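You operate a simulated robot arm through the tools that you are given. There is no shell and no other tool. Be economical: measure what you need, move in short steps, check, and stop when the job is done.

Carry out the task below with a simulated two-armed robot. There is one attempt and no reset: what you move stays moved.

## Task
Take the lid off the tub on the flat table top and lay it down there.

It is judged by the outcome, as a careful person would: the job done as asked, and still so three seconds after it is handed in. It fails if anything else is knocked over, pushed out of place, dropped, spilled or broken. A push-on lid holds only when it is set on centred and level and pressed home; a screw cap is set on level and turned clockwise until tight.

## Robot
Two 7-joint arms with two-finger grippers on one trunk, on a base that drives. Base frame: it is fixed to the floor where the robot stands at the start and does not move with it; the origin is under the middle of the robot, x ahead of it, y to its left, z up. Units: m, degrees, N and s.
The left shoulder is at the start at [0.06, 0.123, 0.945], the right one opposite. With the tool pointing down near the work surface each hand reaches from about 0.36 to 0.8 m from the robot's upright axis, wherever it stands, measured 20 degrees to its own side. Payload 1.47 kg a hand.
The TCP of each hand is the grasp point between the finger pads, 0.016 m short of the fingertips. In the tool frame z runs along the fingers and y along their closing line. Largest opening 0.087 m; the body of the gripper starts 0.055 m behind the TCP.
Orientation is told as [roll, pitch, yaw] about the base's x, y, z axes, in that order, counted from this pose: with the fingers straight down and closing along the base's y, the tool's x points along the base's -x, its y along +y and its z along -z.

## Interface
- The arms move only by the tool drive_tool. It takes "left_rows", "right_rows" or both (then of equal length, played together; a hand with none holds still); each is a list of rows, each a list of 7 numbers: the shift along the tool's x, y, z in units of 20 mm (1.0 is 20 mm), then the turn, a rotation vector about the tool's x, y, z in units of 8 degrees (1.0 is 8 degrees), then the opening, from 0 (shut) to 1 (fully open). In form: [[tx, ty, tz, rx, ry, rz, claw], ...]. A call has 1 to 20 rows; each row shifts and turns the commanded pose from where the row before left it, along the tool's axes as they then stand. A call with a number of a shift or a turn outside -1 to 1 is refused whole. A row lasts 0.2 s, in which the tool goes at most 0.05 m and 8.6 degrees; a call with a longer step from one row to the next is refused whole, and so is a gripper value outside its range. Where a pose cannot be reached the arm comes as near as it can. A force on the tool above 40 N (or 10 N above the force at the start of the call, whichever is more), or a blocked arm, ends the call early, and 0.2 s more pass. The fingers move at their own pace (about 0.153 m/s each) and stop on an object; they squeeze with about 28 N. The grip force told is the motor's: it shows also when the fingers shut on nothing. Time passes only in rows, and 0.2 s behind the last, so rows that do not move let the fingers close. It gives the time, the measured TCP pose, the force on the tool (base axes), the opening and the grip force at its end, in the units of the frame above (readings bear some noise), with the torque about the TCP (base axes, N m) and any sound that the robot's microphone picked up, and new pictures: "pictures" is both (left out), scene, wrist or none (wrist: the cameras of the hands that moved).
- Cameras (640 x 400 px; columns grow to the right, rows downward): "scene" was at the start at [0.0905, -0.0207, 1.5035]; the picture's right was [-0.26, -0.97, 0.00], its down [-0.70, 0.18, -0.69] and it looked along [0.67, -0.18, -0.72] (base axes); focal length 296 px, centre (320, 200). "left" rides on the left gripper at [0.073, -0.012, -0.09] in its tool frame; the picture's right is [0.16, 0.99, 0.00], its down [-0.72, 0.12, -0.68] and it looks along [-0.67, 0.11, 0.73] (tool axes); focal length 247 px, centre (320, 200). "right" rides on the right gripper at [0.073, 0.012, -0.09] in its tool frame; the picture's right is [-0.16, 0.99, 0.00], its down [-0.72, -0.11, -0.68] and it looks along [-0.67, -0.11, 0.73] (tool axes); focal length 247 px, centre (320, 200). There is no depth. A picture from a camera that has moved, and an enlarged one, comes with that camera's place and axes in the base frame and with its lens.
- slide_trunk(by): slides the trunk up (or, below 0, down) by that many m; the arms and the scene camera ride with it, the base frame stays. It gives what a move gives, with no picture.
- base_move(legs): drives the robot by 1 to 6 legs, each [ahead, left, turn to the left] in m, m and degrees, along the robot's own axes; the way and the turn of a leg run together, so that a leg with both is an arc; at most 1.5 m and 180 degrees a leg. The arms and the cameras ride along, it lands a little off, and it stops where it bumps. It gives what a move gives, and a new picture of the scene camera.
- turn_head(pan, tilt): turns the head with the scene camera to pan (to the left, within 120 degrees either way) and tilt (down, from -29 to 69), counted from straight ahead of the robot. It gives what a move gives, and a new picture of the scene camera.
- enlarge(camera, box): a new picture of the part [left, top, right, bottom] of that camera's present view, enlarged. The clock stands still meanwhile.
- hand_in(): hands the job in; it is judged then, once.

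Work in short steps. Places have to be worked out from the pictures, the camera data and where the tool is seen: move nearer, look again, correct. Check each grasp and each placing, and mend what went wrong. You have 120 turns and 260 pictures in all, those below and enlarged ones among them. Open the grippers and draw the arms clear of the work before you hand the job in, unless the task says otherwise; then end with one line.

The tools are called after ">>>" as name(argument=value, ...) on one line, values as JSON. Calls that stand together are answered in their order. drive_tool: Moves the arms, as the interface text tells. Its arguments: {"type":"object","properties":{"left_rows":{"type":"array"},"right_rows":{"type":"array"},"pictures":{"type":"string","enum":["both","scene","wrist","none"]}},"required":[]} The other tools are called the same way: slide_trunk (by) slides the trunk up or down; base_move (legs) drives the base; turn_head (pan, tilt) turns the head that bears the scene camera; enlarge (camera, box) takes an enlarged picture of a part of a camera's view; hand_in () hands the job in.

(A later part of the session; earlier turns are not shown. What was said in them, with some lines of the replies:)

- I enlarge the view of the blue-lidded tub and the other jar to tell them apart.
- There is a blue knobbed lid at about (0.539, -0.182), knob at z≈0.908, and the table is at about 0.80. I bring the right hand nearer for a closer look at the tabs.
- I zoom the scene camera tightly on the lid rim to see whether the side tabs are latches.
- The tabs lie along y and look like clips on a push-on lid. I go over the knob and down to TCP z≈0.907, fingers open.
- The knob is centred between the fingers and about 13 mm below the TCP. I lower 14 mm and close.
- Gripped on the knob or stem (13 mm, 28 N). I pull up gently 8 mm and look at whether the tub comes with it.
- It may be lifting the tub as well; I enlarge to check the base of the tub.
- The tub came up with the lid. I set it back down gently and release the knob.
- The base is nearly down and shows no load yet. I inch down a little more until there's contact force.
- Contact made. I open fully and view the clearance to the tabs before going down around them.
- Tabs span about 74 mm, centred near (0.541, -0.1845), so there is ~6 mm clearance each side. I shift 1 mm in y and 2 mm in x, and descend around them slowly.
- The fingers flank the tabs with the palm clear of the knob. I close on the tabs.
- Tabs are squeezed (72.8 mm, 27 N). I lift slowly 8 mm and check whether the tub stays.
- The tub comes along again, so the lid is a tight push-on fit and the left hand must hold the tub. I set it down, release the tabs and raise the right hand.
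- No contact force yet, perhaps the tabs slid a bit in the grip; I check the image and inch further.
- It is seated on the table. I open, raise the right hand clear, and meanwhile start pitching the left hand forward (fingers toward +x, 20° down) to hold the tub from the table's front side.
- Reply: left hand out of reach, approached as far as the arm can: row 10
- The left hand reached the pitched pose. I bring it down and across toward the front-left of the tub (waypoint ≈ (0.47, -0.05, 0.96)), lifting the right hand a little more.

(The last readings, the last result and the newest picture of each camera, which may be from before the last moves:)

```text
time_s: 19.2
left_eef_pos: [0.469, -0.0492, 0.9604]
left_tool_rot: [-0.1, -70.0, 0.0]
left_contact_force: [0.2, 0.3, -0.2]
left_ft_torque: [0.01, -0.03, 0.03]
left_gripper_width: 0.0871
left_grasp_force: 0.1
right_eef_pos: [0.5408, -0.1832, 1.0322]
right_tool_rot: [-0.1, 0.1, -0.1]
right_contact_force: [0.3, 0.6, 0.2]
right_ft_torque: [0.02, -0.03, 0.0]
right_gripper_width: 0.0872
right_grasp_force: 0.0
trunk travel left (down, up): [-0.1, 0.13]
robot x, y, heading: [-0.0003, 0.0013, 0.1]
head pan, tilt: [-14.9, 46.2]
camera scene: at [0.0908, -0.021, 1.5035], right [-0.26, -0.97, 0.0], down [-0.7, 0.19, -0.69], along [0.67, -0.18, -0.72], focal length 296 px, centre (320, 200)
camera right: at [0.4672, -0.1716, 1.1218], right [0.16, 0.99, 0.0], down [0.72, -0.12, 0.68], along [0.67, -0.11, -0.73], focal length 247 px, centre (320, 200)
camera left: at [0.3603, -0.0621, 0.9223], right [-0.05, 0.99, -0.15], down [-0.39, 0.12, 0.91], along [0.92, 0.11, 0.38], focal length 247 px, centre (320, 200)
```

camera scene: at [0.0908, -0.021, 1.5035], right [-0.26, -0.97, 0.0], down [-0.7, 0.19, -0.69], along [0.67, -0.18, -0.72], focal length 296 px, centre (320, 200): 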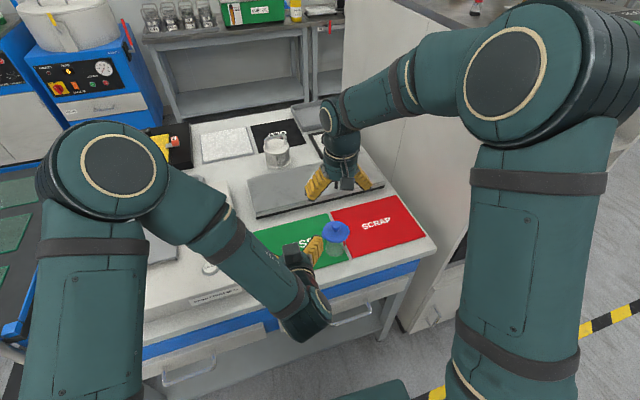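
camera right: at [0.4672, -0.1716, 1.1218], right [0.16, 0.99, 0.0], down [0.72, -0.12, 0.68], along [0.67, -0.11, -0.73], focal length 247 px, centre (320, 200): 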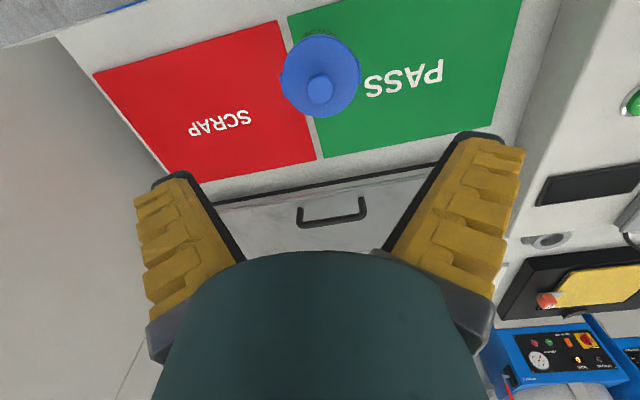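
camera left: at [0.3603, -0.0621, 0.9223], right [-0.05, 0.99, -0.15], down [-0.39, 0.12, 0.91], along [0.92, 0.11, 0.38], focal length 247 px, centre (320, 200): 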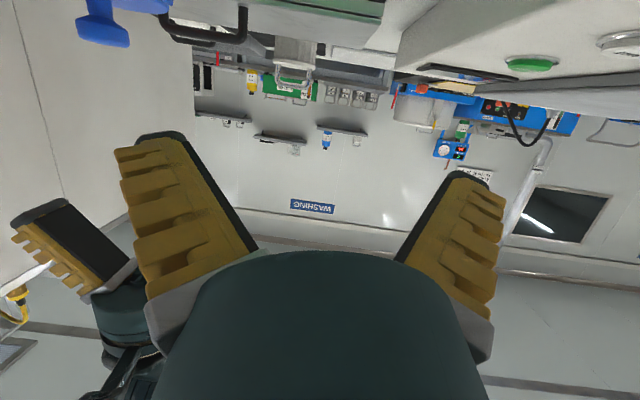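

Good, both arms are clear of each other. I move the left hand across in front of the tub at z≈0.90.

>>> drive_tool(left_rows=[[0.403, -0.964, 0.147, 0, 0, 0, 1], [0.403, -0.964, 0.147, 0, 0, 0, 1], [0.403, -0.964, 0.147, 0, 0, 0, 1], [0.403, -0.964, 0.147, 0, 0, 0, 1], [0.403, -0.964, 0.147, 0, 0, 0, 1], [0.403, -0.964, 0.147, 0, 0, 0, 1], [0.403, -0.964, 0.147, 0, 0, 0, 1]])

>>> enlarge(camera="scene", box=[280, 190, 400, 290])

```text
time_s: 20.8
left_eef_pos: [0.4672, -0.1851, 0.9005]
left_tool_rot: [0.1, -69.9, -0.1]
left_contact_force: [0.0, 0.5, -0.3]
left_ft_torque: [-0.01, 0.0, 0.0]
left_gripper_width: 0.0872
left_grasp_force: 0.1
right_eef_pos: [0.5404, -0.185, 1.0329]
right_tool_rot: [0.0, -0.2, -0.2]
right_contact_force: [-0.7, 1.0, -0.2]
right_ft_torque: [0.01, 0.0, 0.04]
right_gripper_width: 0.087
right_grasp_force: 0.0
trunk travel left (down, up): [-0.1, 0.13]
robot x, y, heading: [-0.0016, -0.0008, -0.2]
head pan, tilt: [-14.9, 46.2]
camera scene: at [0.0905, -0.0212, 1.5035], right [-0.26, -0.97, 0.0], down [-0.7, 0.19, -0.69], along [0.67, -0.18, -0.72], focal length 296 px, centre (320, 200)
camera left: at [0.3592, -0.1971, 0.8622], right [-0.05, 0.99, -0.15], down [-0.39, 0.12, 0.91], along [0.92, 0.11, 0.38], focal length 247 px, centre (320, 200)
```

scene: 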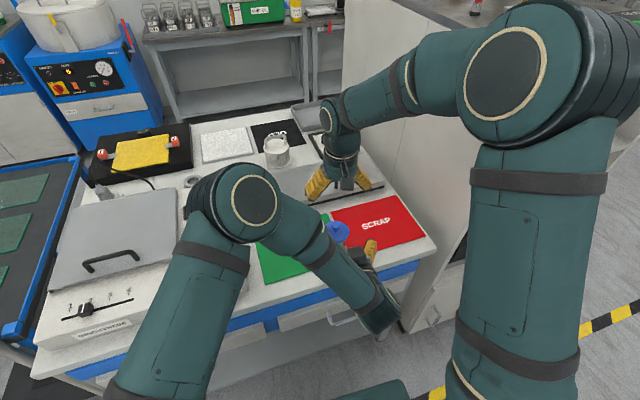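
left: 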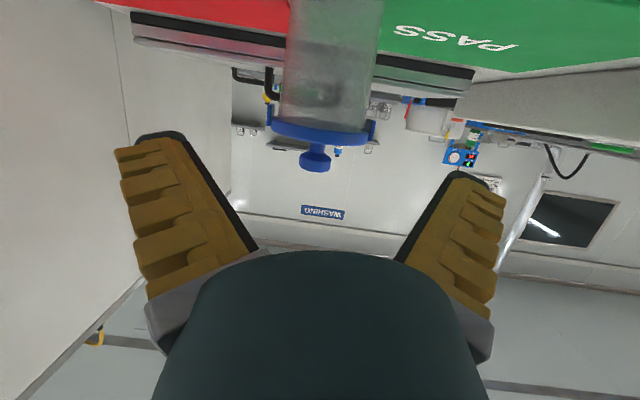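

```text
4.00 times, centred on (340, 240) of scene
camera zoom: at [0.0905, -0.0212, 1.5035], right [-0.26, -0.97, 0.0], down [-0.7, 0.19, -0.69], along [0.67, -0.18, -0.72], focal length 1183 px, centre (240, 40)
```

zoom: 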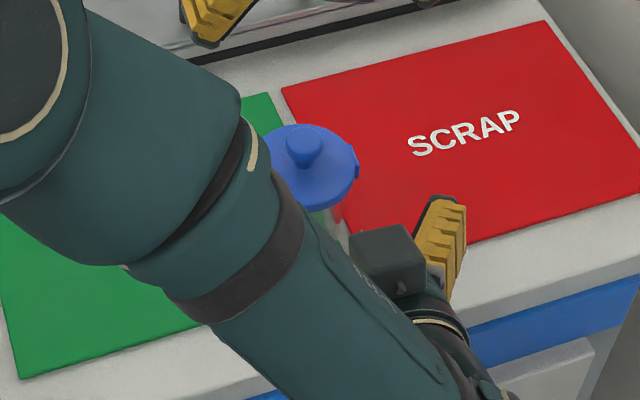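

From the left camera: lid rim z≈0.875–0.886, tab bottoms ≈0.867, tub Ø≈55 mm at y≈-0.183. I descend to TCP z≈0.837 in front of the tub.

>>> drive_tool(left_rows=[[0.746, 0.012, 0.272, 0, 0, 0, 1], [0.746, 0.012, 0.272, 0, 0, 0, 1], [0.746, 0.012, 0.272, 0, 0, 0, 1], [0.746, 0.012, 0.272, 0, 0, 0, 1], [0, 0, 0, 0, 0, 0, 1]])

>>> enlarge(camera="right", box=[200, 0, 440, 150])

```text
time_s: 22.0
left_eef_pos: [0.4673, -0.1828, 0.836]
left_tool_rot: [0.0, -69.9, 0.0]
left_contact_force: [-0.5, -0.3, -0.8]
left_ft_torque: [0.01, 0.01, 0.01]
left_gripper_width: 0.087
left_grasp_force: 0.0
right_eef_pos: [0.5407, -0.183, 1.0329]
right_tool_rot: [0.1, -0.1, -0.1]
right_contact_force: [0.1, -0.2, 0.8]
right_ft_torque: [-0.03, 0.0, 0.02]
right_gripper_width: 0.0871
right_grasp_force: 0.0
trunk travel left (down, up): [-0.1, 0.13]
robot x, y, heading: [-0.0038, 0.006, -0.3]
head pan, tilt: [-14.9, 46.2]
camera scene: at [0.0904, -0.0206, 1.5035], right [-0.26, -0.97, 0.0], down [-0.7, 0.18, -0.69], along [0.67, -0.18, -0.72], focal length 296 px, centre (320, 200)
camera left: at [0.3589, -0.1957, 0.7988], right [-0.05, 0.99, -0.15], down [-0.39, 0.12, 0.91], along [0.92, 0.11, 0.38], focal length 247 px, centre (320, 200)
```

scene: 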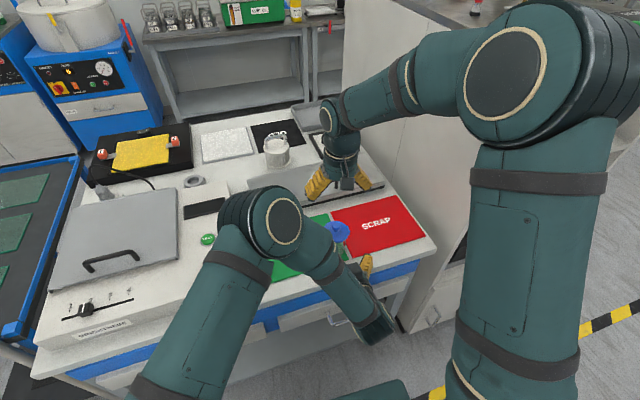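
left: 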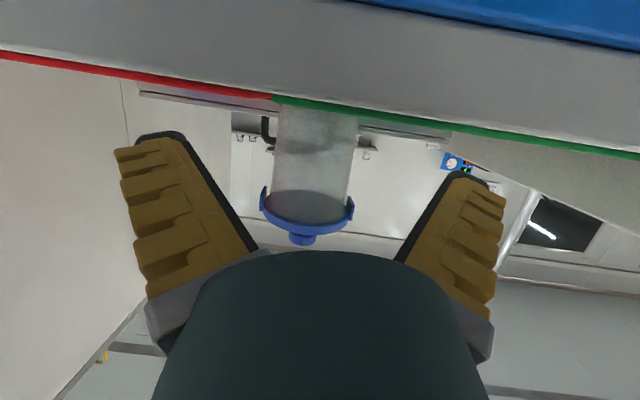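

```text
2.67 times, centred on (320, 75) of right
camera zoom: at [0.4669, -0.1712, 1.122], right [0.16, 0.99, 0.0], down [0.72, -0.12, 0.68], along [0.67, -0.11, -0.73], focal length 659 px, centre (320, 533)
```

zoom: 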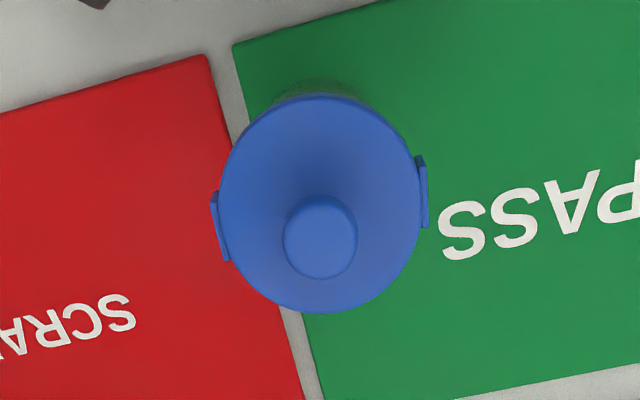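

Fingertip bottoms have ≈12 mm clearance over the table and the tub is centred. I slide straight forward 72 mm to straddle it.

>>> drive_tool(left_rows=[[-0.205, -0.01, 0.564, 0, 0, 0, 1], [-0.205, -0.01, 0.564, 0, 0, 0, 1], [-0.205, -0.01, 0.564, 0, 0, 0, 1], [-0.205, -0.01, 0.564, 0, 0, 0, 1], [-0.205, -0.01, 0.564, 0, 0, 0, 1], [-0.205, -0.01, 0.564, 0, 0, 0, 1], [0, 0, 0, 0, 0, 0, 1]])

>>> enlarge(camera="right", box=[200, 0, 440, 150])

```text
time_s: 23.6
left_eef_pos: [0.5382, -0.1849, 0.8367]
left_tool_rot: [-0.1, -70.0, -0.1]
left_contact_force: [1.1, -0.2, 0.4]
left_ft_torque: [-0.03, -0.01, 0.02]
left_gripper_width: 0.0872
left_grasp_force: 0.0
right_eef_pos: [0.5404, -0.1829, 1.0321]
right_tool_rot: [-0.1, -0.1, -0.2]
right_contact_force: [-0.1, -0.3, -0.2]
right_ft_torque: [-0.02, 0.03, 0.0]
right_gripper_width: 0.0872
right_grasp_force: 0.0
trunk travel left (down, up): [-0.1, 0.13]
robot x, y, heading: [-0.0013, 0.0009, 0.2]
head pan, tilt: [-14.9, 46.2]
camera scene: at [0.0904, -0.0207, 1.5035], right [-0.26, -0.97, 0.0], down [-0.7, 0.18, -0.69], along [0.67, -0.18, -0.72], focal length 296 px, centre (320, 200)
camera left: at [0.4308, -0.1976, 0.7987], right [-0.05, 0.99, -0.15], down [-0.39, 0.12, 0.91], along [0.92, 0.11, 0.38], focal length 247 px, centre (320, 200)
```

scene: 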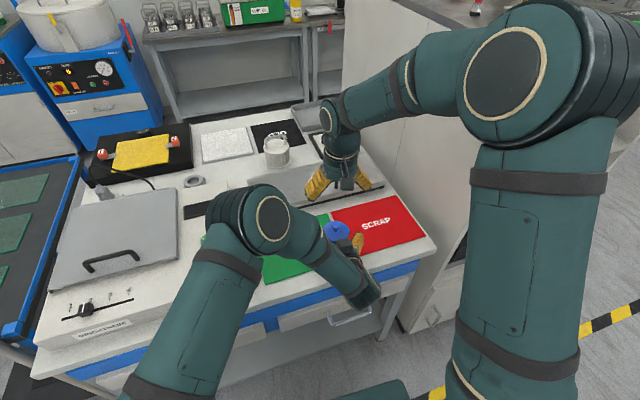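
left: 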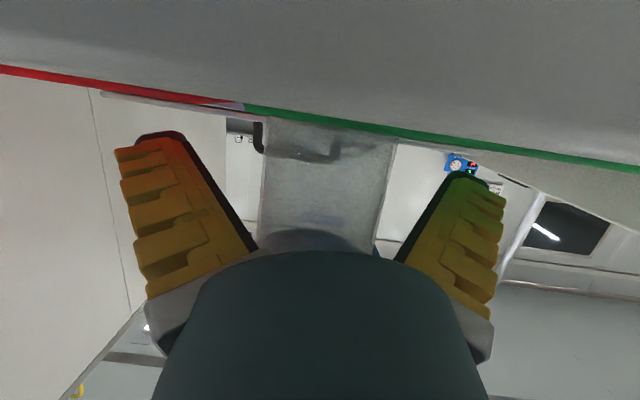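

```text
2.67 times, centred on (320, 75) of right
camera zoom: at [0.4669, -0.1713, 1.122], right [0.16, 0.99, 0.0], down [0.72, -0.12, 0.68], along [0.67, -0.11, -0.73], focal length 659 px, centre (320, 533)
```

zoom: 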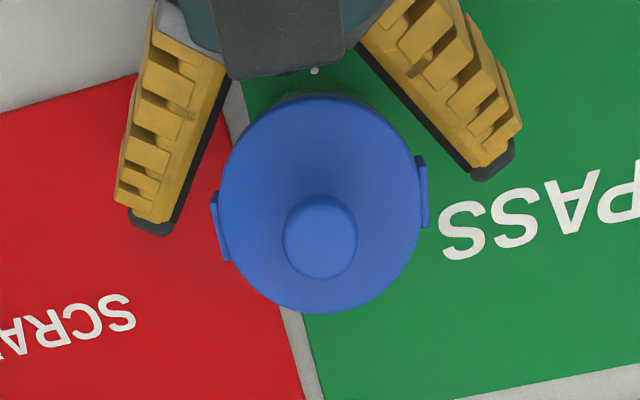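

The left fingers straddle the tub under the tabs. I close on the tub body.

>>> drive_tool(left_rows=[[0.02, 0, 0, 0, 0, 0, 0.85], [0, 0, 0, 0, 0, 0, 0.75], [0, 0, 0, 0, 0, 0, 0.65], [0, 0, 0, 0, 0, 0, 0.5], [0, 0, 0, 0, 0, 0, 0.3], [0, 0, 0, 0, 0, 0, 0.3]], pictures="wrist")

>>> enlarge(camera="right", box=[200, 0, 440, 150])

```text
time_s: 25.0
left_eef_pos: [0.5397, -0.1859, 0.8355]
left_tool_rot: [0.0, -70.0, 0.0]
left_contact_force: [-0.2, -0.1, -0.1]
left_ft_torque: [0.0, -0.01, 0.01]
left_gripper_width: 0.0562
left_grasp_force: 27.9
right_eef_pos: [0.5404, -0.1842, 1.0317]
right_tool_rot: [0.0, -0.1, -0.1]
right_contact_force: [-0.4, -0.4, -0.2]
right_ft_torque: [0.01, -0.02, -0.01]
right_gripper_width: 0.0873
right_grasp_force: 0.1
trunk travel left (down, up): [-0.1, 0.13]
robot x, y, heading: [-0.0014, -0.0012, 0.2]
head pan, tilt: [-14.9, 46.2]
camera left: at [0.431, -0.1975, 0.7981], right [-0.05, 0.99, -0.15], down [-0.39, 0.12, 0.91], along [0.92, 0.11, 0.38], focal length 247 px, centre (320, 200)
```

left: 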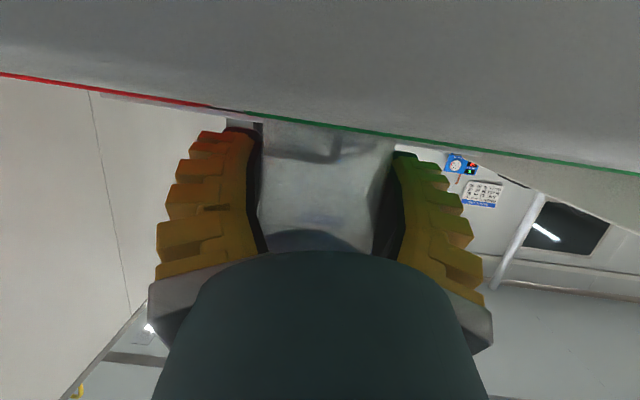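

```text
2.67 times, centred on (320, 75) of right
camera zoom: at [0.467, -0.1713, 1.122], right [0.16, 0.99, 0.0], down [0.72, -0.12, 0.68], along [0.67, -0.11, -0.73], focal length 659 px, centre (320, 533)
```

zoom: 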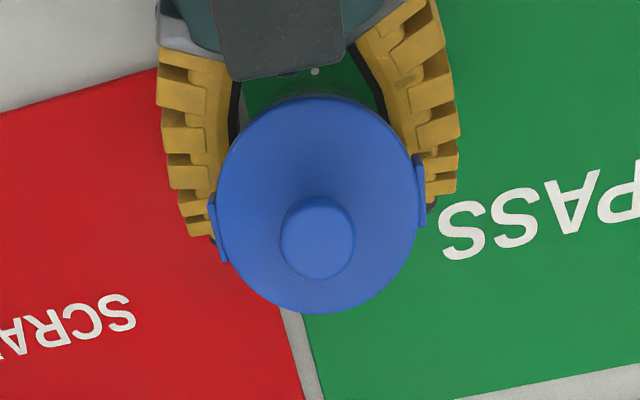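

The tub is held (56 mm, 28 N). I lower the right hand over the knob again to z≈0.908.

>>> drive_tool(right_rows=[[0, -0.05, 0.8, 0, 0, 0, 1], [0, 0, 0.8, 0, 0, 0, 1], [0, 0, 0.8, 0, 0, 0, 1], [0, 0, 0.8, 0, 0, 0, 1], [0, 0, 0.8, 0, 0, 0, 1], [0, 0, 0.8, 0, 0, 0, 1], [0, 0, 0.7, 0, 0, 0, 1], [0, 0, 0.5, 0, 0, 0, 1], [0, 0, 0.15, 0, 0, 0, 1]])

>>> enlarge(camera="scene", box=[280, 190, 400, 290])

```text
time_s: 27.0
left_eef_pos: [0.5407, -0.1851, 0.8356]
left_tool_rot: [0.1, -70.0, 0.0]
left_contact_force: [0.4, 0.4, -0.1]
left_ft_torque: [0.0, -0.02, 0.02]
left_gripper_width: 0.0567
left_grasp_force: 28.0
right_eef_pos: [0.5416, -0.1861, 0.9092]
right_tool_rot: [0.0, -0.1, -0.2]
right_contact_force: [-1.4, 1.2, -0.6]
right_ft_torque: [-0.03, -0.01, -0.01]
right_gripper_width: 0.0874
right_grasp_force: 0.0
trunk travel left (down, up): [-0.1, 0.13]
robot x, y, heading: [0.0009, -0.0025, -0.1]
head pan, tilt: [-14.9, 46.2]
camera scene: at [0.0905, -0.0207, 1.5035], right [-0.26, -0.97, 0.0], down [-0.7, 0.18, -0.69], along [0.67, -0.18, -0.72], focal length 296 px, centre (320, 200)
camera right: at [0.4679, -0.1729, 0.999], right [0.16, 0.99, 0.0], down [0.72, -0.12, 0.68], along [0.67, -0.11, -0.73], focal length 247 px, centre (320, 200)
```

scene: 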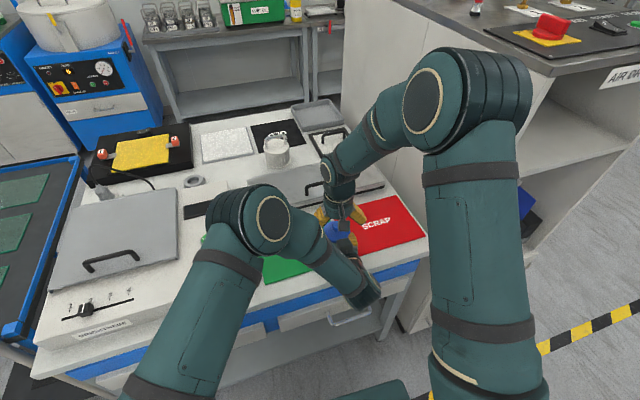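
right: 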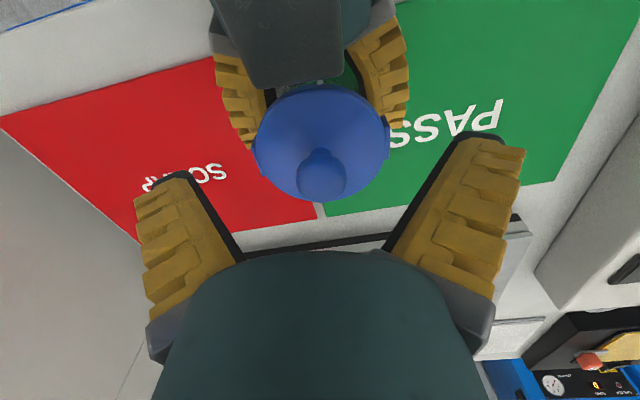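

```text
4.00 times, centred on (340, 240) of scene
camera zoom: at [0.0905, -0.0207, 1.5035], right [-0.26, -0.97, 0.0], down [-0.7, 0.18, -0.69], along [0.67, -0.18, -0.72], focal length 1183 px, centre (240, 40)
```

zoom: 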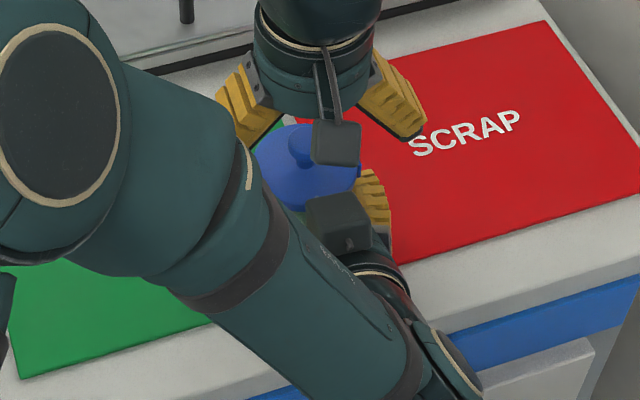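

Clear of the left hand. I close on the knob, then pull up gradually.

>>> drive_tool(right_rows=[[0, 0, 0, 0, 0, 0, 0.4], [0, 0, 0, 0, 0, 0, 0], [0, 0, 0, 0, 0, 0, 0], [0, 0, 0, 0, 0, 0, 0], [0, 0, -0.1, 0, 0, 0, 0], [0, 0, -0.1, 0, 0, 0, 0], [0, 0, -0.1, 0, 0, 0, 0], [0, 0, -0.1, 0, 0, 0, 0]], pictures="wrist")

>>> enlarge(camera="scene", box=[300, 200, 380, 266])

>>> enlarge(camera="left", box=[220, 100, 420, 260])

```text
time_s: 28.8
left_eef_pos: [0.5396, -0.1858, 0.8354]
left_tool_rot: [0.0, -70.0, 0.0]
left_contact_force: [0.0, -0.2, 0.2]
left_ft_torque: [0.02, 0.03, -0.01]
left_gripper_width: 0.0566
left_grasp_force: 28.3
right_eef_pos: [0.5409, -0.1849, 0.9171]
right_tool_rot: [0.0, 0.0, -0.2]
right_contact_force: [0.3, 0.9, -0.3]
right_ft_torque: [0.0, 0.02, -0.02]
right_gripper_width: 0.0111
right_grasp_force: 27.8
trunk travel left (down, up): [-0.1, 0.13]
robot x, y, heading: [0.0007, -0.0012, -0.0]
head pan, tilt: [-14.9, 46.2]
heard: snap
camera right: at [0.468, -0.1729, 1.0072], right [0.16, 0.99, 0.0], down [0.72, -0.12, 0.68], along [0.67, -0.11, -0.73], focal length 247 px, centre (320, 200)
```

right: 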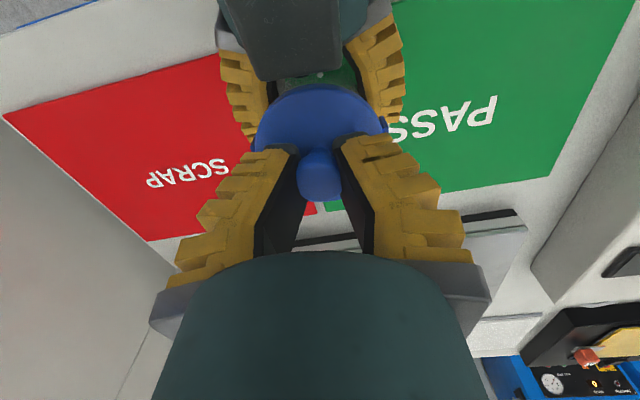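

```text
6.06 times, centred on (340, 233) of scene
camera zoom: at [0.0905, -0.0207, 1.5035], right [-0.26, -0.97, 0.0], down [-0.7, 0.18, -0.69], along [0.67, -0.18, -0.72], focal length 1793 px, centre (199, 0)
```

zoom: 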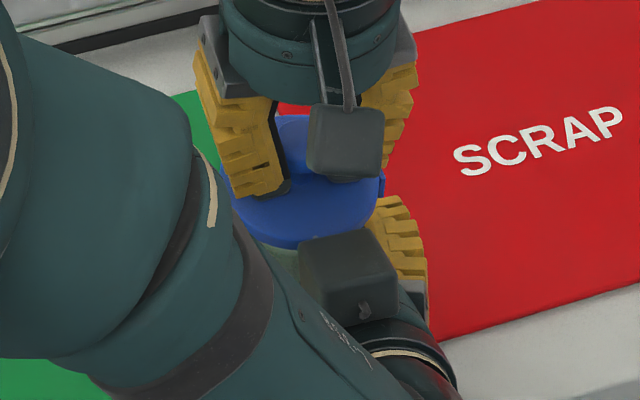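

```text
2.50 times, centred on (320, 180) of left
camera zoom: at [0.4311, -0.1975, 0.7982], right [-0.05, 0.99, -0.15], down [-0.39, 0.12, 0.91], along [0.92, 0.11, 0.38], focal length 617 px, centre (320, 250)
```

zoom: 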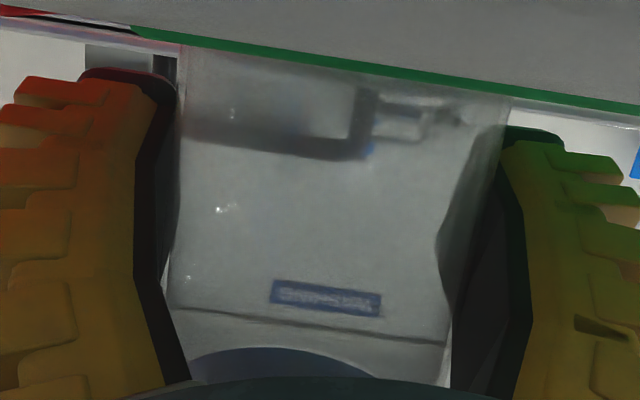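

A snap was heard: the lid is loose while the tub stays held. I lift the lid straight up well clear.

>>> drive_tool(right_rows=[[0, 0, -0.3, 0, 0, 0, 0], [0, 0, -0.5, 0, 0, 0, 0], [0, 0, -0.8, 0, 0, 0, 0], [0, 0, -1, 0, 0, 0, 0], [0, 0, -1, 0, 0, 0, 0], [0, 0, -1, 0, 0, 0, 0], [0, 0, -1, 0, 0, 0, 0], [0, 0, -1, 0, 0, 0, 0]])

>>> enlarge(camera="scene", box=[280, 170, 400, 270])

```text
time_s: 30.6
left_eef_pos: [0.5384, -0.1849, 0.8366]
left_tool_rot: [0.0, -70.1, -0.1]
left_contact_force: [-0.2, 0.7, 0.0]
left_ft_torque: [0.01, -0.02, 0.01]
left_gripper_width: 0.0564
left_grasp_force: 27.8
right_eef_pos: [0.5403, -0.1865, 1.0501]
right_tool_rot: [0.0, 0.0, -0.1]
right_contact_force: [1.1, -0.2, 0.0]
right_ft_torque: [0.0, -0.02, 0.02]
right_gripper_width: 0.0102
right_grasp_force: 28.1
trunk travel left (down, up): [-0.1, 0.13]
robot x, y, heading: [-0.0026, -0.0011, 0.1]
head pan, tilt: [-14.9, 46.2]
camera scene: at [0.0902, -0.0207, 1.5035], right [-0.26, -0.97, 0.0], down [-0.7, 0.18, -0.69], along [0.67, -0.18, -0.72], focal length 296 px, centre (320, 200)
camera right: at [0.4673, -0.1742, 1.1397], right [0.16, 0.99, 0.0], down [0.72, -0.12, 0.68], along [0.67, -0.11, -0.73], focal length 247 px, centre (320, 200)
```

scene: 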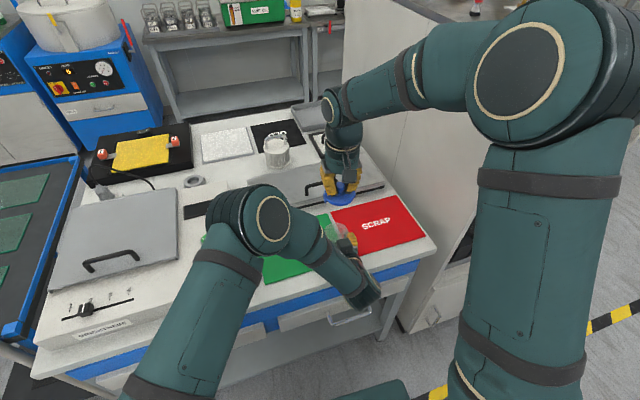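
right: 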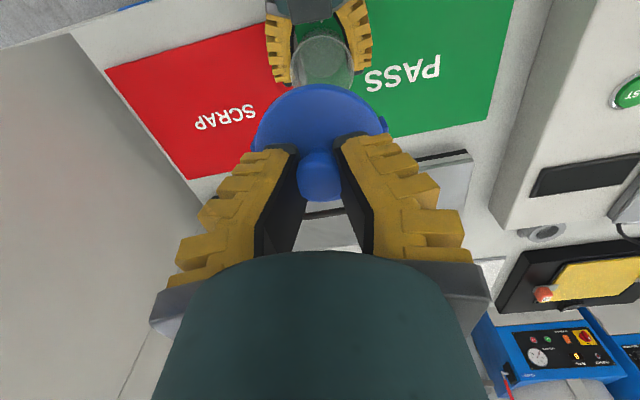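

```text
4.00 times, centred on (340, 220) of scene
camera zoom: at [0.0902, -0.0207, 1.5035], right [-0.26, -0.97, 0.0], down [-0.7, 0.18, -0.69], along [0.67, -0.18, -0.72], focal length 1183 px, centre (240, 120)
```

zoom: 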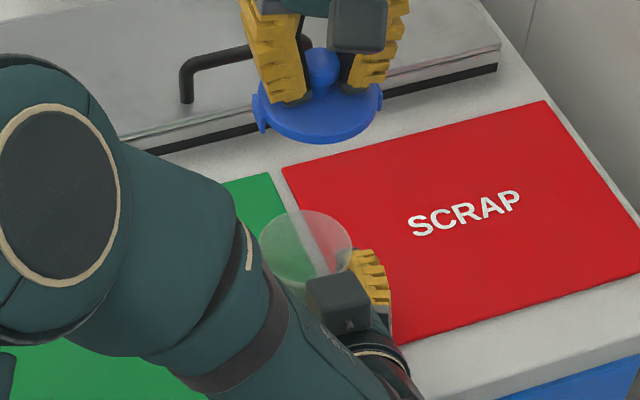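

The lid is off and the tub stands open. I open the left fingers and back them straight out.

>>> drive_tool(left_rows=[[0, 0, 0, 0, 0, 0, 0.75], [0, 0, 0, 0, 0, 0, 0.85], [0, 0, 0, 0, 0, 0, 1], [0, 0, 0, 0, 0, 0, 1], [0.1, 0, -0.29, 0, 0, 0, 1], [0.2, 0, -0.56, 0, 0, 0, 1], [0.2, 0, -0.56, 0, 0, 0, 1], [0.2, 0, -0.56, 0, 0, 0, 1], [0.2, 0, -0.56, 0, 0, 0, 1], [0.2, 0, -0.56, 0, 0, 0, 1], [0.2, 0, -0.56, 0, 0, 0, 1]])

>>> enlarge(camera="right", box=[200, 0, 440, 150])

```text
time_s: 33.0
left_eef_pos: [0.4622, -0.1851, 0.8353]
left_tool_rot: [-0.1, -70.0, 0.1]
left_contact_force: [-0.6, -0.2, 0.5]
left_ft_torque: [0.0, 0.0, 0.02]
left_gripper_width: 0.087
left_grasp_force: 0.1
right_eef_pos: [0.5416, -0.1864, 1.0503]
right_tool_rot: [0.0, -0.1, -0.1]
right_contact_force: [0.3, -0.2, -0.1]
right_ft_torque: [0.0, -0.02, 0.01]
right_gripper_width: 0.0098
right_grasp_force: 28.0
trunk travel left (down, up): [-0.1, 0.13]
robot x, y, heading: [0.0008, 0.0021, -0.0]
head pan, tilt: [-14.9, 46.2]
camera scene: at [0.0903, -0.0208, 1.5035], right [-0.26, -0.97, 0.0], down [-0.7, 0.18, -0.69], along [0.67, -0.18, -0.72], focal length 296 px, centre (320, 200)
camera left: at [0.3533, -0.1972, 0.7976], right [-0.05, 0.99, -0.15], down [-0.39, 0.12, 0.91], along [0.92, 0.11, 0.38], focal length 247 px, centre (320, 200)
```

scene: 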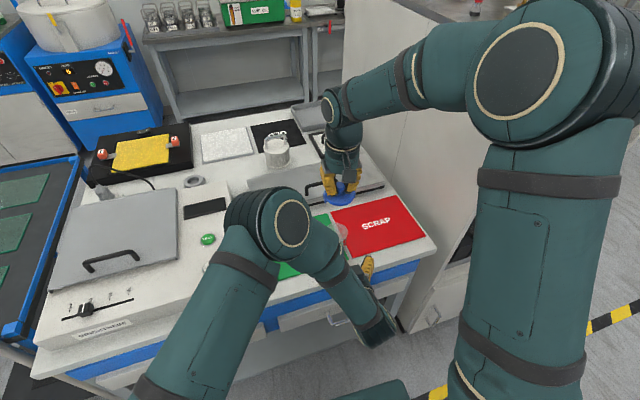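
left: 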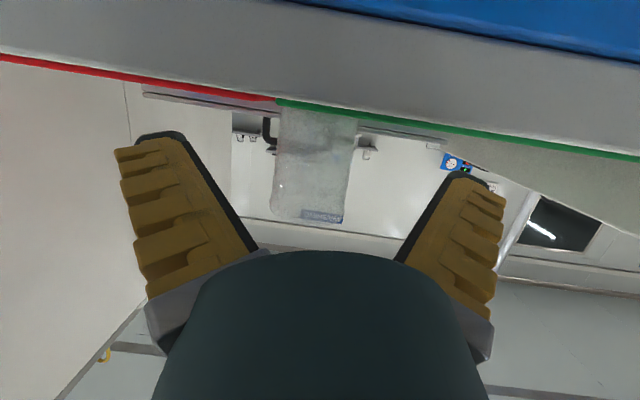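

```text
2.67 times, centred on (320, 75) of right
camera zoom: at [0.4675, -0.1741, 1.1394], right [0.16, 0.99, 0.0], down [0.72, -0.12, 0.68], along [0.67, -0.11, -0.73], focal length 659 px, centre (320, 533)
```

zoom: 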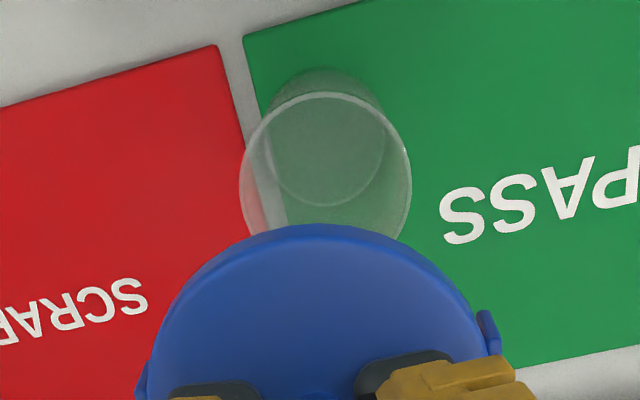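

The tub stands undisturbed. I raise and withdraw the left hand along the way it came.

>>> drive_tool(left_rows=[[-0.746, 0, -0.272, 0, 0, 0, 1], [-0.746, 0, -0.272, 0, 0, 0, 1], [-0.746, 0, -0.272, 0, 0, 0, 1], [-0.746, 0, -0.272, 0, 0, 0, 1], [-0.403, 0.964, -0.147, 0, 0, 0, 1], [-0.403, 0.964, -0.147, 0, 0, 0, 1], [-0.403, 0.964, -0.147, 0, 0, 0, 1], [-0.403, 0.964, -0.147, 0, 0, 0, 1], [-0.403, 0.964, -0.147, 0, 0, 0, 1], [-0.403, 0.964, -0.147, 0, 0, 0, 1], [-0.403, 0.964, -0.147, 0, 0, 0, 1], [-0.84, 0.9, -0.275, 0, 0, 0, 1], [-0.84, 0.9, -0.275, 0, 0, 0, 1], [-0.84, 0.9, -0.275, 0, 0, 0, 1], [-0.84, 0.9, -0.275, 0, 0, 0, 1], [-0.84, 0.9, -0.275, 0, 0, 0, 1], [-0.84, 0.9, -0.275, 0, 0, 0, 1], [-0.84, 0.9, -0.275, 0, 0, 0, 1], [0, 0.9, 0, 0, 0, 0, 1], [0, 0.9, 0, 0, 0, 0, 1]], pictures="scene")

>>> enlarge(camera="scene", box=[240, 160, 440, 290])

```text
time_s: 37.2
left_eef_pos: [0.4976, 0.0985, 1.0867]
left_tool_rot: [0.1, -70.0, 0.1]
left_contact_force: [-0.4, 0.4, 0.0]
left_ft_torque: [-0.02, 0.02, -0.04]
left_gripper_width: 0.0871
left_grasp_force: 0.1
left hand out of reach, approached as far as the arm can: row 16, 17, 18, 19, 20
right_eef_pos: [0.5412, -0.1858, 1.0496]
right_tool_rot: [-0.2, -0.1, -0.1]
right_contact_force: [0.2, -0.3, -0.6]
right_ft_torque: [-0.02, -0.01, -0.04]
right_gripper_width: 0.0087
right_grasp_force: 28.3
trunk travel left (down, up): [-0.1, 0.13]
robot x, y, heading: [-0.0027, -0.0012, 0.2]
head pan, tilt: [-14.9, 46.2]
camera scene: at [0.0901, -0.0203, 1.5035], right [-0.26, -0.97, 0.0], down [-0.7, 0.18, -0.69], along [0.67, -0.18, -0.72], focal length 296 px, centre (320, 200)
```

scene: 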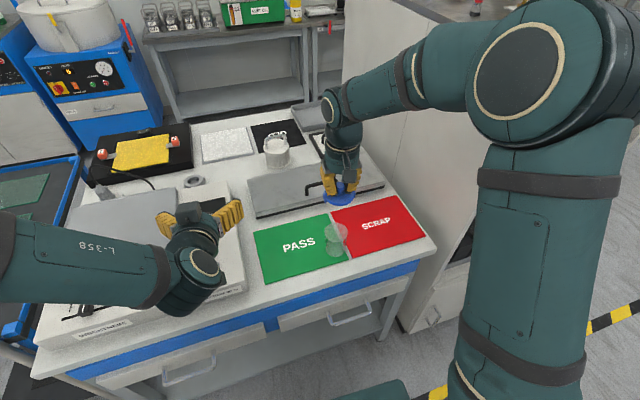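

```text
3.08 times, centred on (340, 225) of scene
camera zoom: at [0.0901, -0.0203, 1.5035], right [-0.26, -0.97, 0.0], down [-0.7, 0.18, -0.69], along [0.67, -0.18, -0.72], focal length 910 px, centre (258, 123)
```

zoom: 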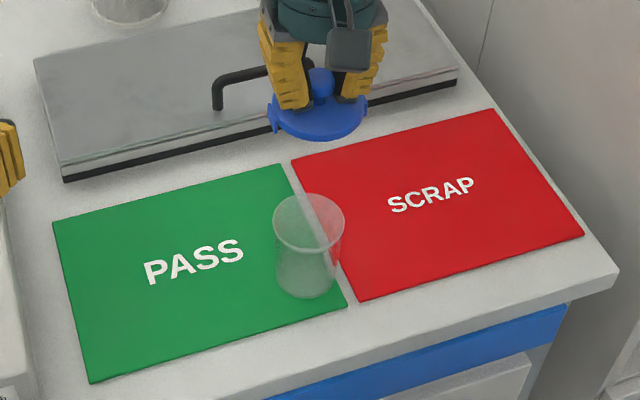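

The view is clear. I move the lid over the free part of the PASS mat (≈(0.572, -0.08)) and lower to z≈0.87.

>>> drive_tool(right_rows=[[-0.25, 0.88, 0, 0, 0, 0, 0], [-0.25, 0.88, 0.3, 0, 0, 0, 0], [-0.25, 0.88, 0.7, 0, 0, 0, 0], [-0.25, 0.88, 1, 0, 0, 0, 0], [-0.25, 0.88, 1, 0, 0, 0, 0], [-0.25, 0.88, 1, 0, 0, 0, 0], [0, 0, 1, 0, 0, 0, 0], [0, 0, 1, 0, 0, 0, 0], [0, 0, 1, 0, 0, 0, 0], [0, 0, 1, 0, 0, 0, 0], [0, 0, 1, 0, 0, 0, 0]])

>>> enlarge(camera="scene", box=[240, 160, 400, 290])

```text
time_s: 39.6
left_eef_pos: [0.497, 0.0981, 1.086]
left_tool_rot: [0.0, -69.9, 0.0]
left_contact_force: [-0.4, -0.6, -0.2]
left_ft_torque: [0.04, 0.02, -0.03]
left_gripper_width: 0.087
left_grasp_force: 0.0
right_eef_pos: [0.57, -0.0781, 0.869]
right_tool_rot: [0.0, -0.1, -0.1]
right_contact_force: [-0.2, 0.0, -0.9]
right_ft_torque: [-0.02, 0.0, 0.02]
right_gripper_width: 0.0086
right_grasp_force: 27.6
trunk travel left (down, up): [-0.1, 0.13]
robot x, y, heading: [-0.0023, 0.0003, -0.2]
head pan, tilt: [-14.9, 46.2]
camera scene: at [0.0908, -0.0207, 1.5035], right [-0.26, -0.97, 0.0], down [-0.7, 0.18, -0.69], along [0.67, -0.18, -0.72], focal length 296 px, centre (320, 200)
camera right: at [0.4964, -0.0656, 0.9587], right [0.16, 0.99, 0.0], down [0.72, -0.12, 0.68], along [0.67, -0.11, -0.73], focal length 247 px, centre (320, 200)
```

scene: 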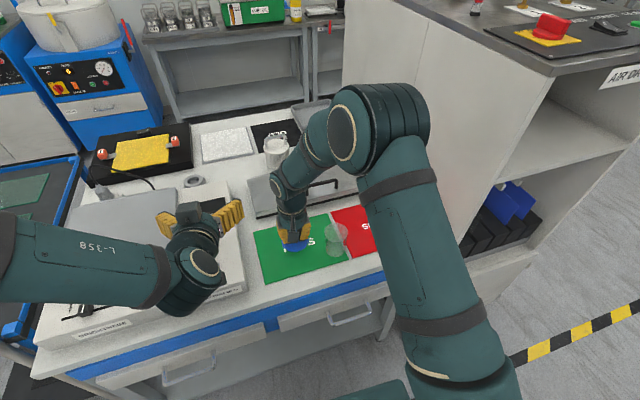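
right: 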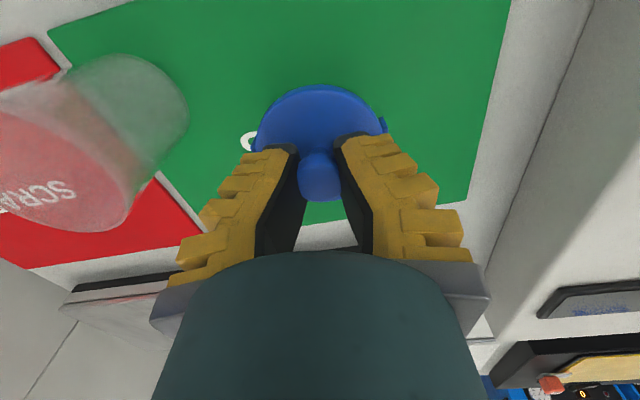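

```text
3.08 times, centred on (320, 225) of scene
camera zoom: at [0.0908, -0.0207, 1.5035], right [-0.26, -0.97, 0.0], down [-0.7, 0.18, -0.69], along [0.67, -0.18, -0.72], focal length 910 px, centre (320, 123)
```

zoom: 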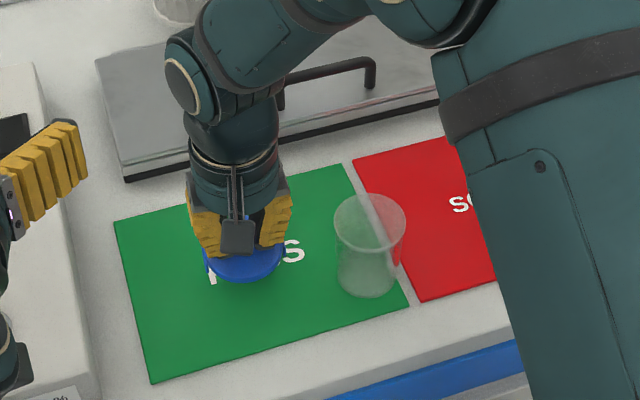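

Well placed over the mat. I lower in small steps until the lid touches.

>>> drive_tool(right_rows=[[0, 0, 0.3, 0, 0, 0, 0], [0, 0, 0.3, 0, 0, 0, 0], [0, 0, 0.2, 0, 0, 0, 0], [0, 0, 0.1, 0, 0, 0, 0], [0, 0, 0.1, 0, 0, 0, 0], [0, 0, 0.1, 0, 0, 0, 0]], pictures="wrist")

>>> enlarge(camera="scene", box=[270, 210, 330, 260])

```text
time_s: 41.0
left_eef_pos: [0.4979, 0.0996, 1.0864]
left_tool_rot: [0.0, -70.0, 0.0]
left_contact_force: [-0.5, 0.1, 0.3]
left_ft_torque: [0.03, -0.06, 0.01]
left_gripper_width: 0.0869
left_grasp_force: 0.1
right_eef_pos: [0.5712, -0.0799, 0.8471]
right_tool_rot: [0.1, -0.1, 0.0]
right_contact_force: [0.0, -0.3, 0.5]
right_ft_torque: [0.0, 0.01, 0.01]
right_gripper_width: 0.0086
right_grasp_force: 28.1
trunk travel left (down, up): [-0.1, 0.13]
robot x, y, heading: [-0.0002, -0.0002, 0.1]
head pan, tilt: [-14.9, 46.2]
camera right: at [0.4981, -0.0669, 0.9364], right [0.16, 0.99, 0.0], down [0.72, -0.12, 0.68], along [0.67, -0.11, -0.73], focal length 247 px, centre (320, 200)
```

right: 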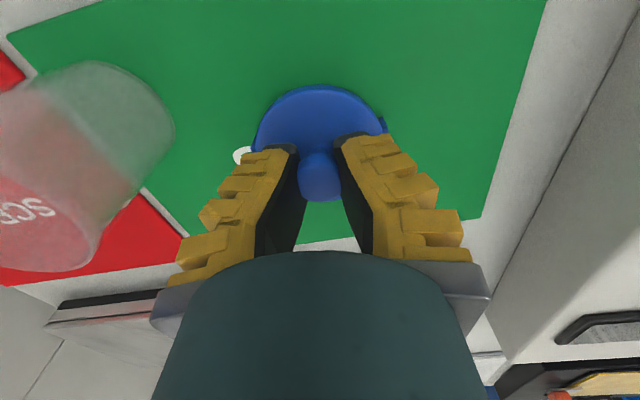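

```text
8.00 times, centred on (300, 235) of scene
camera zoom: at [0.0905, -0.0207, 1.5035], right [-0.26, -0.97, 0.0], down [-0.7, 0.18, -0.69], along [0.67, -0.18, -0.72], focal length 2367 px, centre (480, -80)
```

zoom: 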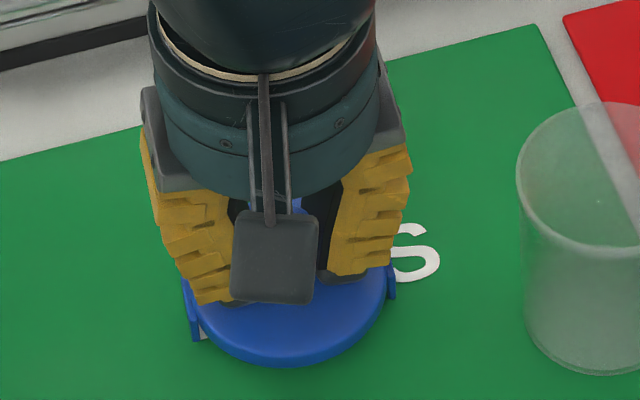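

Not touching yet; I continue in 1 mm steps, watching force.

>>> drive_tool(right_rows=[[0, 0, 0.05, 0, 0, 0, 0], [0, 0, 0.05, 0, 0, 0, 0], [0, 0, 0.05, 0, 0, 0, 0], [0, 0, 0.05, 0, 0, 0, 0]], pictures="none")

```text
time_s: 42.0
left_eef_pos: [0.4965, 0.0978, 1.0865]
left_tool_rot: [0.0, -70.0, -0.1]
left_contact_force: [1.5, 0.4, 0.3]
left_ft_torque: [-0.01, 0.0, -0.04]
left_gripper_width: 0.0871
left_grasp_force: 0.0
right_eef_pos: [0.5715, -0.0803, 0.8451]
right_tool_rot: [0.1, -0.3, -0.1]
right_contact_force: [2.3, -0.1, 8.7]
right_ft_torque: [-0.03, 0.04, 0.0]
right_gripper_width: 0.0088
right_grasp_force: 27.9
trunk travel left (down, up): [-0.1, 0.13]
robot x, y, heading: [-0.0003, 0.0013, -0.2]
head pan, tilt: [-14.9, 46.2]
```

Touchdown (8.7 N). I ease off, open fully, and rise.

>>> drive_tool(right_rows=[[0, 0, -0.06, 0, 0, 0, 0], [0, 0, 0, 0, 0, 0, 0.3], [0, 0, 0, 0, 0, 0, 0.6], [0, 0, 0, 0, 0, 0, 1], [0, 0, 0, 0, 0, 0, 1], [0, 0, -0.5, 0, 0, 0, 1], [0, 0, -1, 0, 0, 0, 1], [0, 0, -1, 0, 0, 0, 1], [0, 0, -1, 0, 0, 0, 1], [0, 0, -1, 0, 0, 0, 1], [0, 0, -1, 0, 0, 0, 1], [0, 0, -1, 0, 0, 0, 1], [0, -0.5, -1, 0, 0, 0, 1], [0, -1, -1, 0, 0, 0, 1], [0.5, -1, -1, 0, 0, 0, 1], [0.5, -1, 0, 0, 0, 0, 1], [0.5, -1, 0, 0, 0, 0, 1], [0.5, -1, 0, 0, 0, 0, 1], [0.5, -1, 0, 0, 0, 0, 1]])

>>> enlarge(camera="scene", box=[240, 190, 380, 290])

```text
time_s: 46.0
left_eef_pos: [0.496, 0.097, 1.0861]
left_tool_rot: [0.1, -70.0, 0.0]
left_contact_force: [-0.5, -0.9, 1.0]
left_ft_torque: [0.01, 0.01, 0.02]
left_gripper_width: 0.0867
left_grasp_force: 0.0
right_eef_pos: [0.5185, -0.2115, 1.0353]
right_tool_rot: [0.1, 0.0, -0.1]
right_contact_force: [0.3, -0.6, 0.4]
right_ft_torque: [0.0, 0.0, 0.03]
right_gripper_width: 0.0872
right_grasp_force: 0.0
trunk travel left (down, up): [-0.1, 0.13]
robot x, y, heading: [0.0009, 0.0008, 0.2]
head pan, tilt: [-14.9, 46.2]
camera scene: at [0.0901, -0.0212, 1.5035], right [-0.26, -0.97, 0.0], down [-0.7, 0.19, -0.69], along [0.67, -0.18, -0.72], focal length 296 px, centre (320, 200)
camera right: at [0.4463, -0.1988, 1.1252], right [0.16, 0.99, 0.0], down [0.72, -0.12, 0.68], along [0.67, -0.11, -0.73], focal length 247 px, centre (320, 200)
```

scene: 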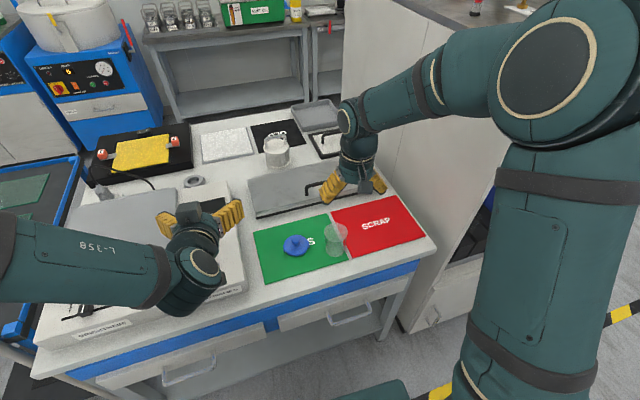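
right: 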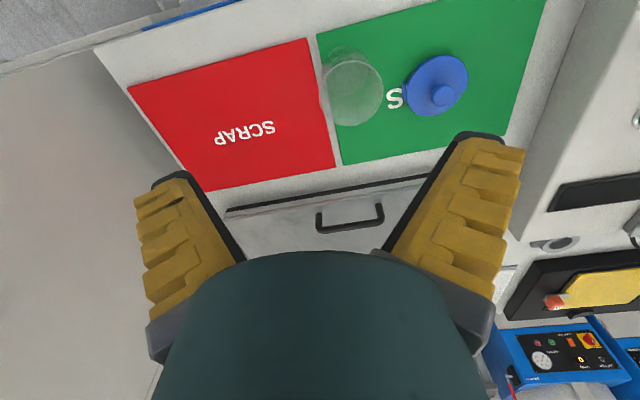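

```text
4.00 times, centred on (310, 240) of scene
camera zoom: at [0.0901, -0.0212, 1.5035], right [-0.26, -0.97, 0.0], down [-0.7, 0.19, -0.69], along [0.67, -0.18, -0.72], focal length 1183 px, centre (360, 40)
```

zoom: 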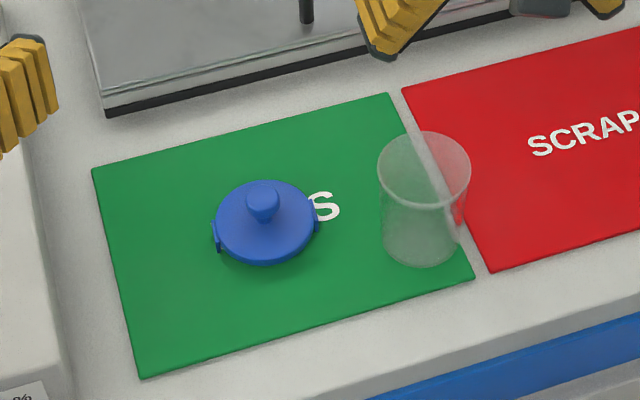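

The lid lies flat on the table and the tub stands upright in place. I draw the right hand further away.

>>> drive_tool(right_rows=[[0.8, -0.5, -0.8, 0, 0, 0, 1], [0.8, -0.5, -0.8, 0, 0, 0, 1], [0.8, -0.5, -0.8, 0, 0, 0, 1], [0.8, -0.5, -0.8, 0, 0, 0, 1], [0.8, -0.5, -0.8, 0, 0, 0, 1], [0, 0, 0, 0, 0, 0, 1]], pictures="scene")

```text
time_s: 47.4
left_eef_pos: [0.4978, 0.0993, 1.0865]
left_tool_rot: [0.0, -69.9, 0.0]
left_contact_force: [0.9, -0.5, -0.5]
left_ft_torque: [-0.01, -0.01, 0.02]
left_gripper_width: 0.0872
left_grasp_force: 0.1
right_eef_pos: [0.438, -0.2582, 1.1148]
right_tool_rot: [0.0, 0.0, -0.1]
right_contact_force: [0.8, 0.1, -0.2]
right_ft_torque: [0.01, -0.01, 0.01]
right_gripper_width: 0.0871
right_grasp_force: 0.1
trunk travel left (down, up): [-0.1, 0.13]
robot x, y, heading: [0.0005, -0.0018, 0.1]
head pan, tilt: [-14.9, 46.2]
camera scene: at [0.091, -0.0205, 1.5034], right [-0.26, -0.97, 0.0], down [-0.7, 0.18, -0.69], along [0.67, -0.18, -0.72], focal length 296 px, centre (320, 200)
```

scene: 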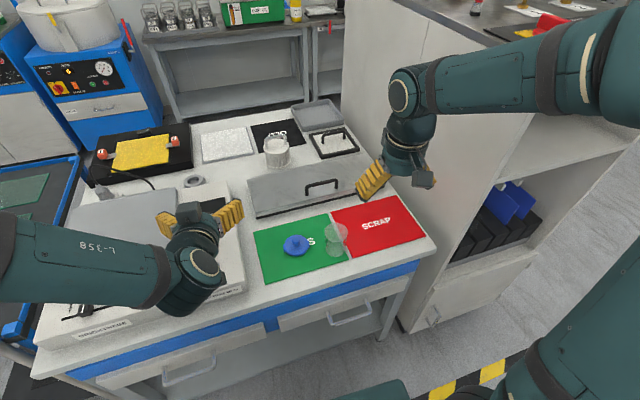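

Everything is in place and both hands are open and clear, so I hand in.

>>> hand_in()

```text
The job is handed in.
```

The lid is off the tub and lying right side up on the PASS mat on the table top, and the tub is standing open where it was; nothing else was disturbed.
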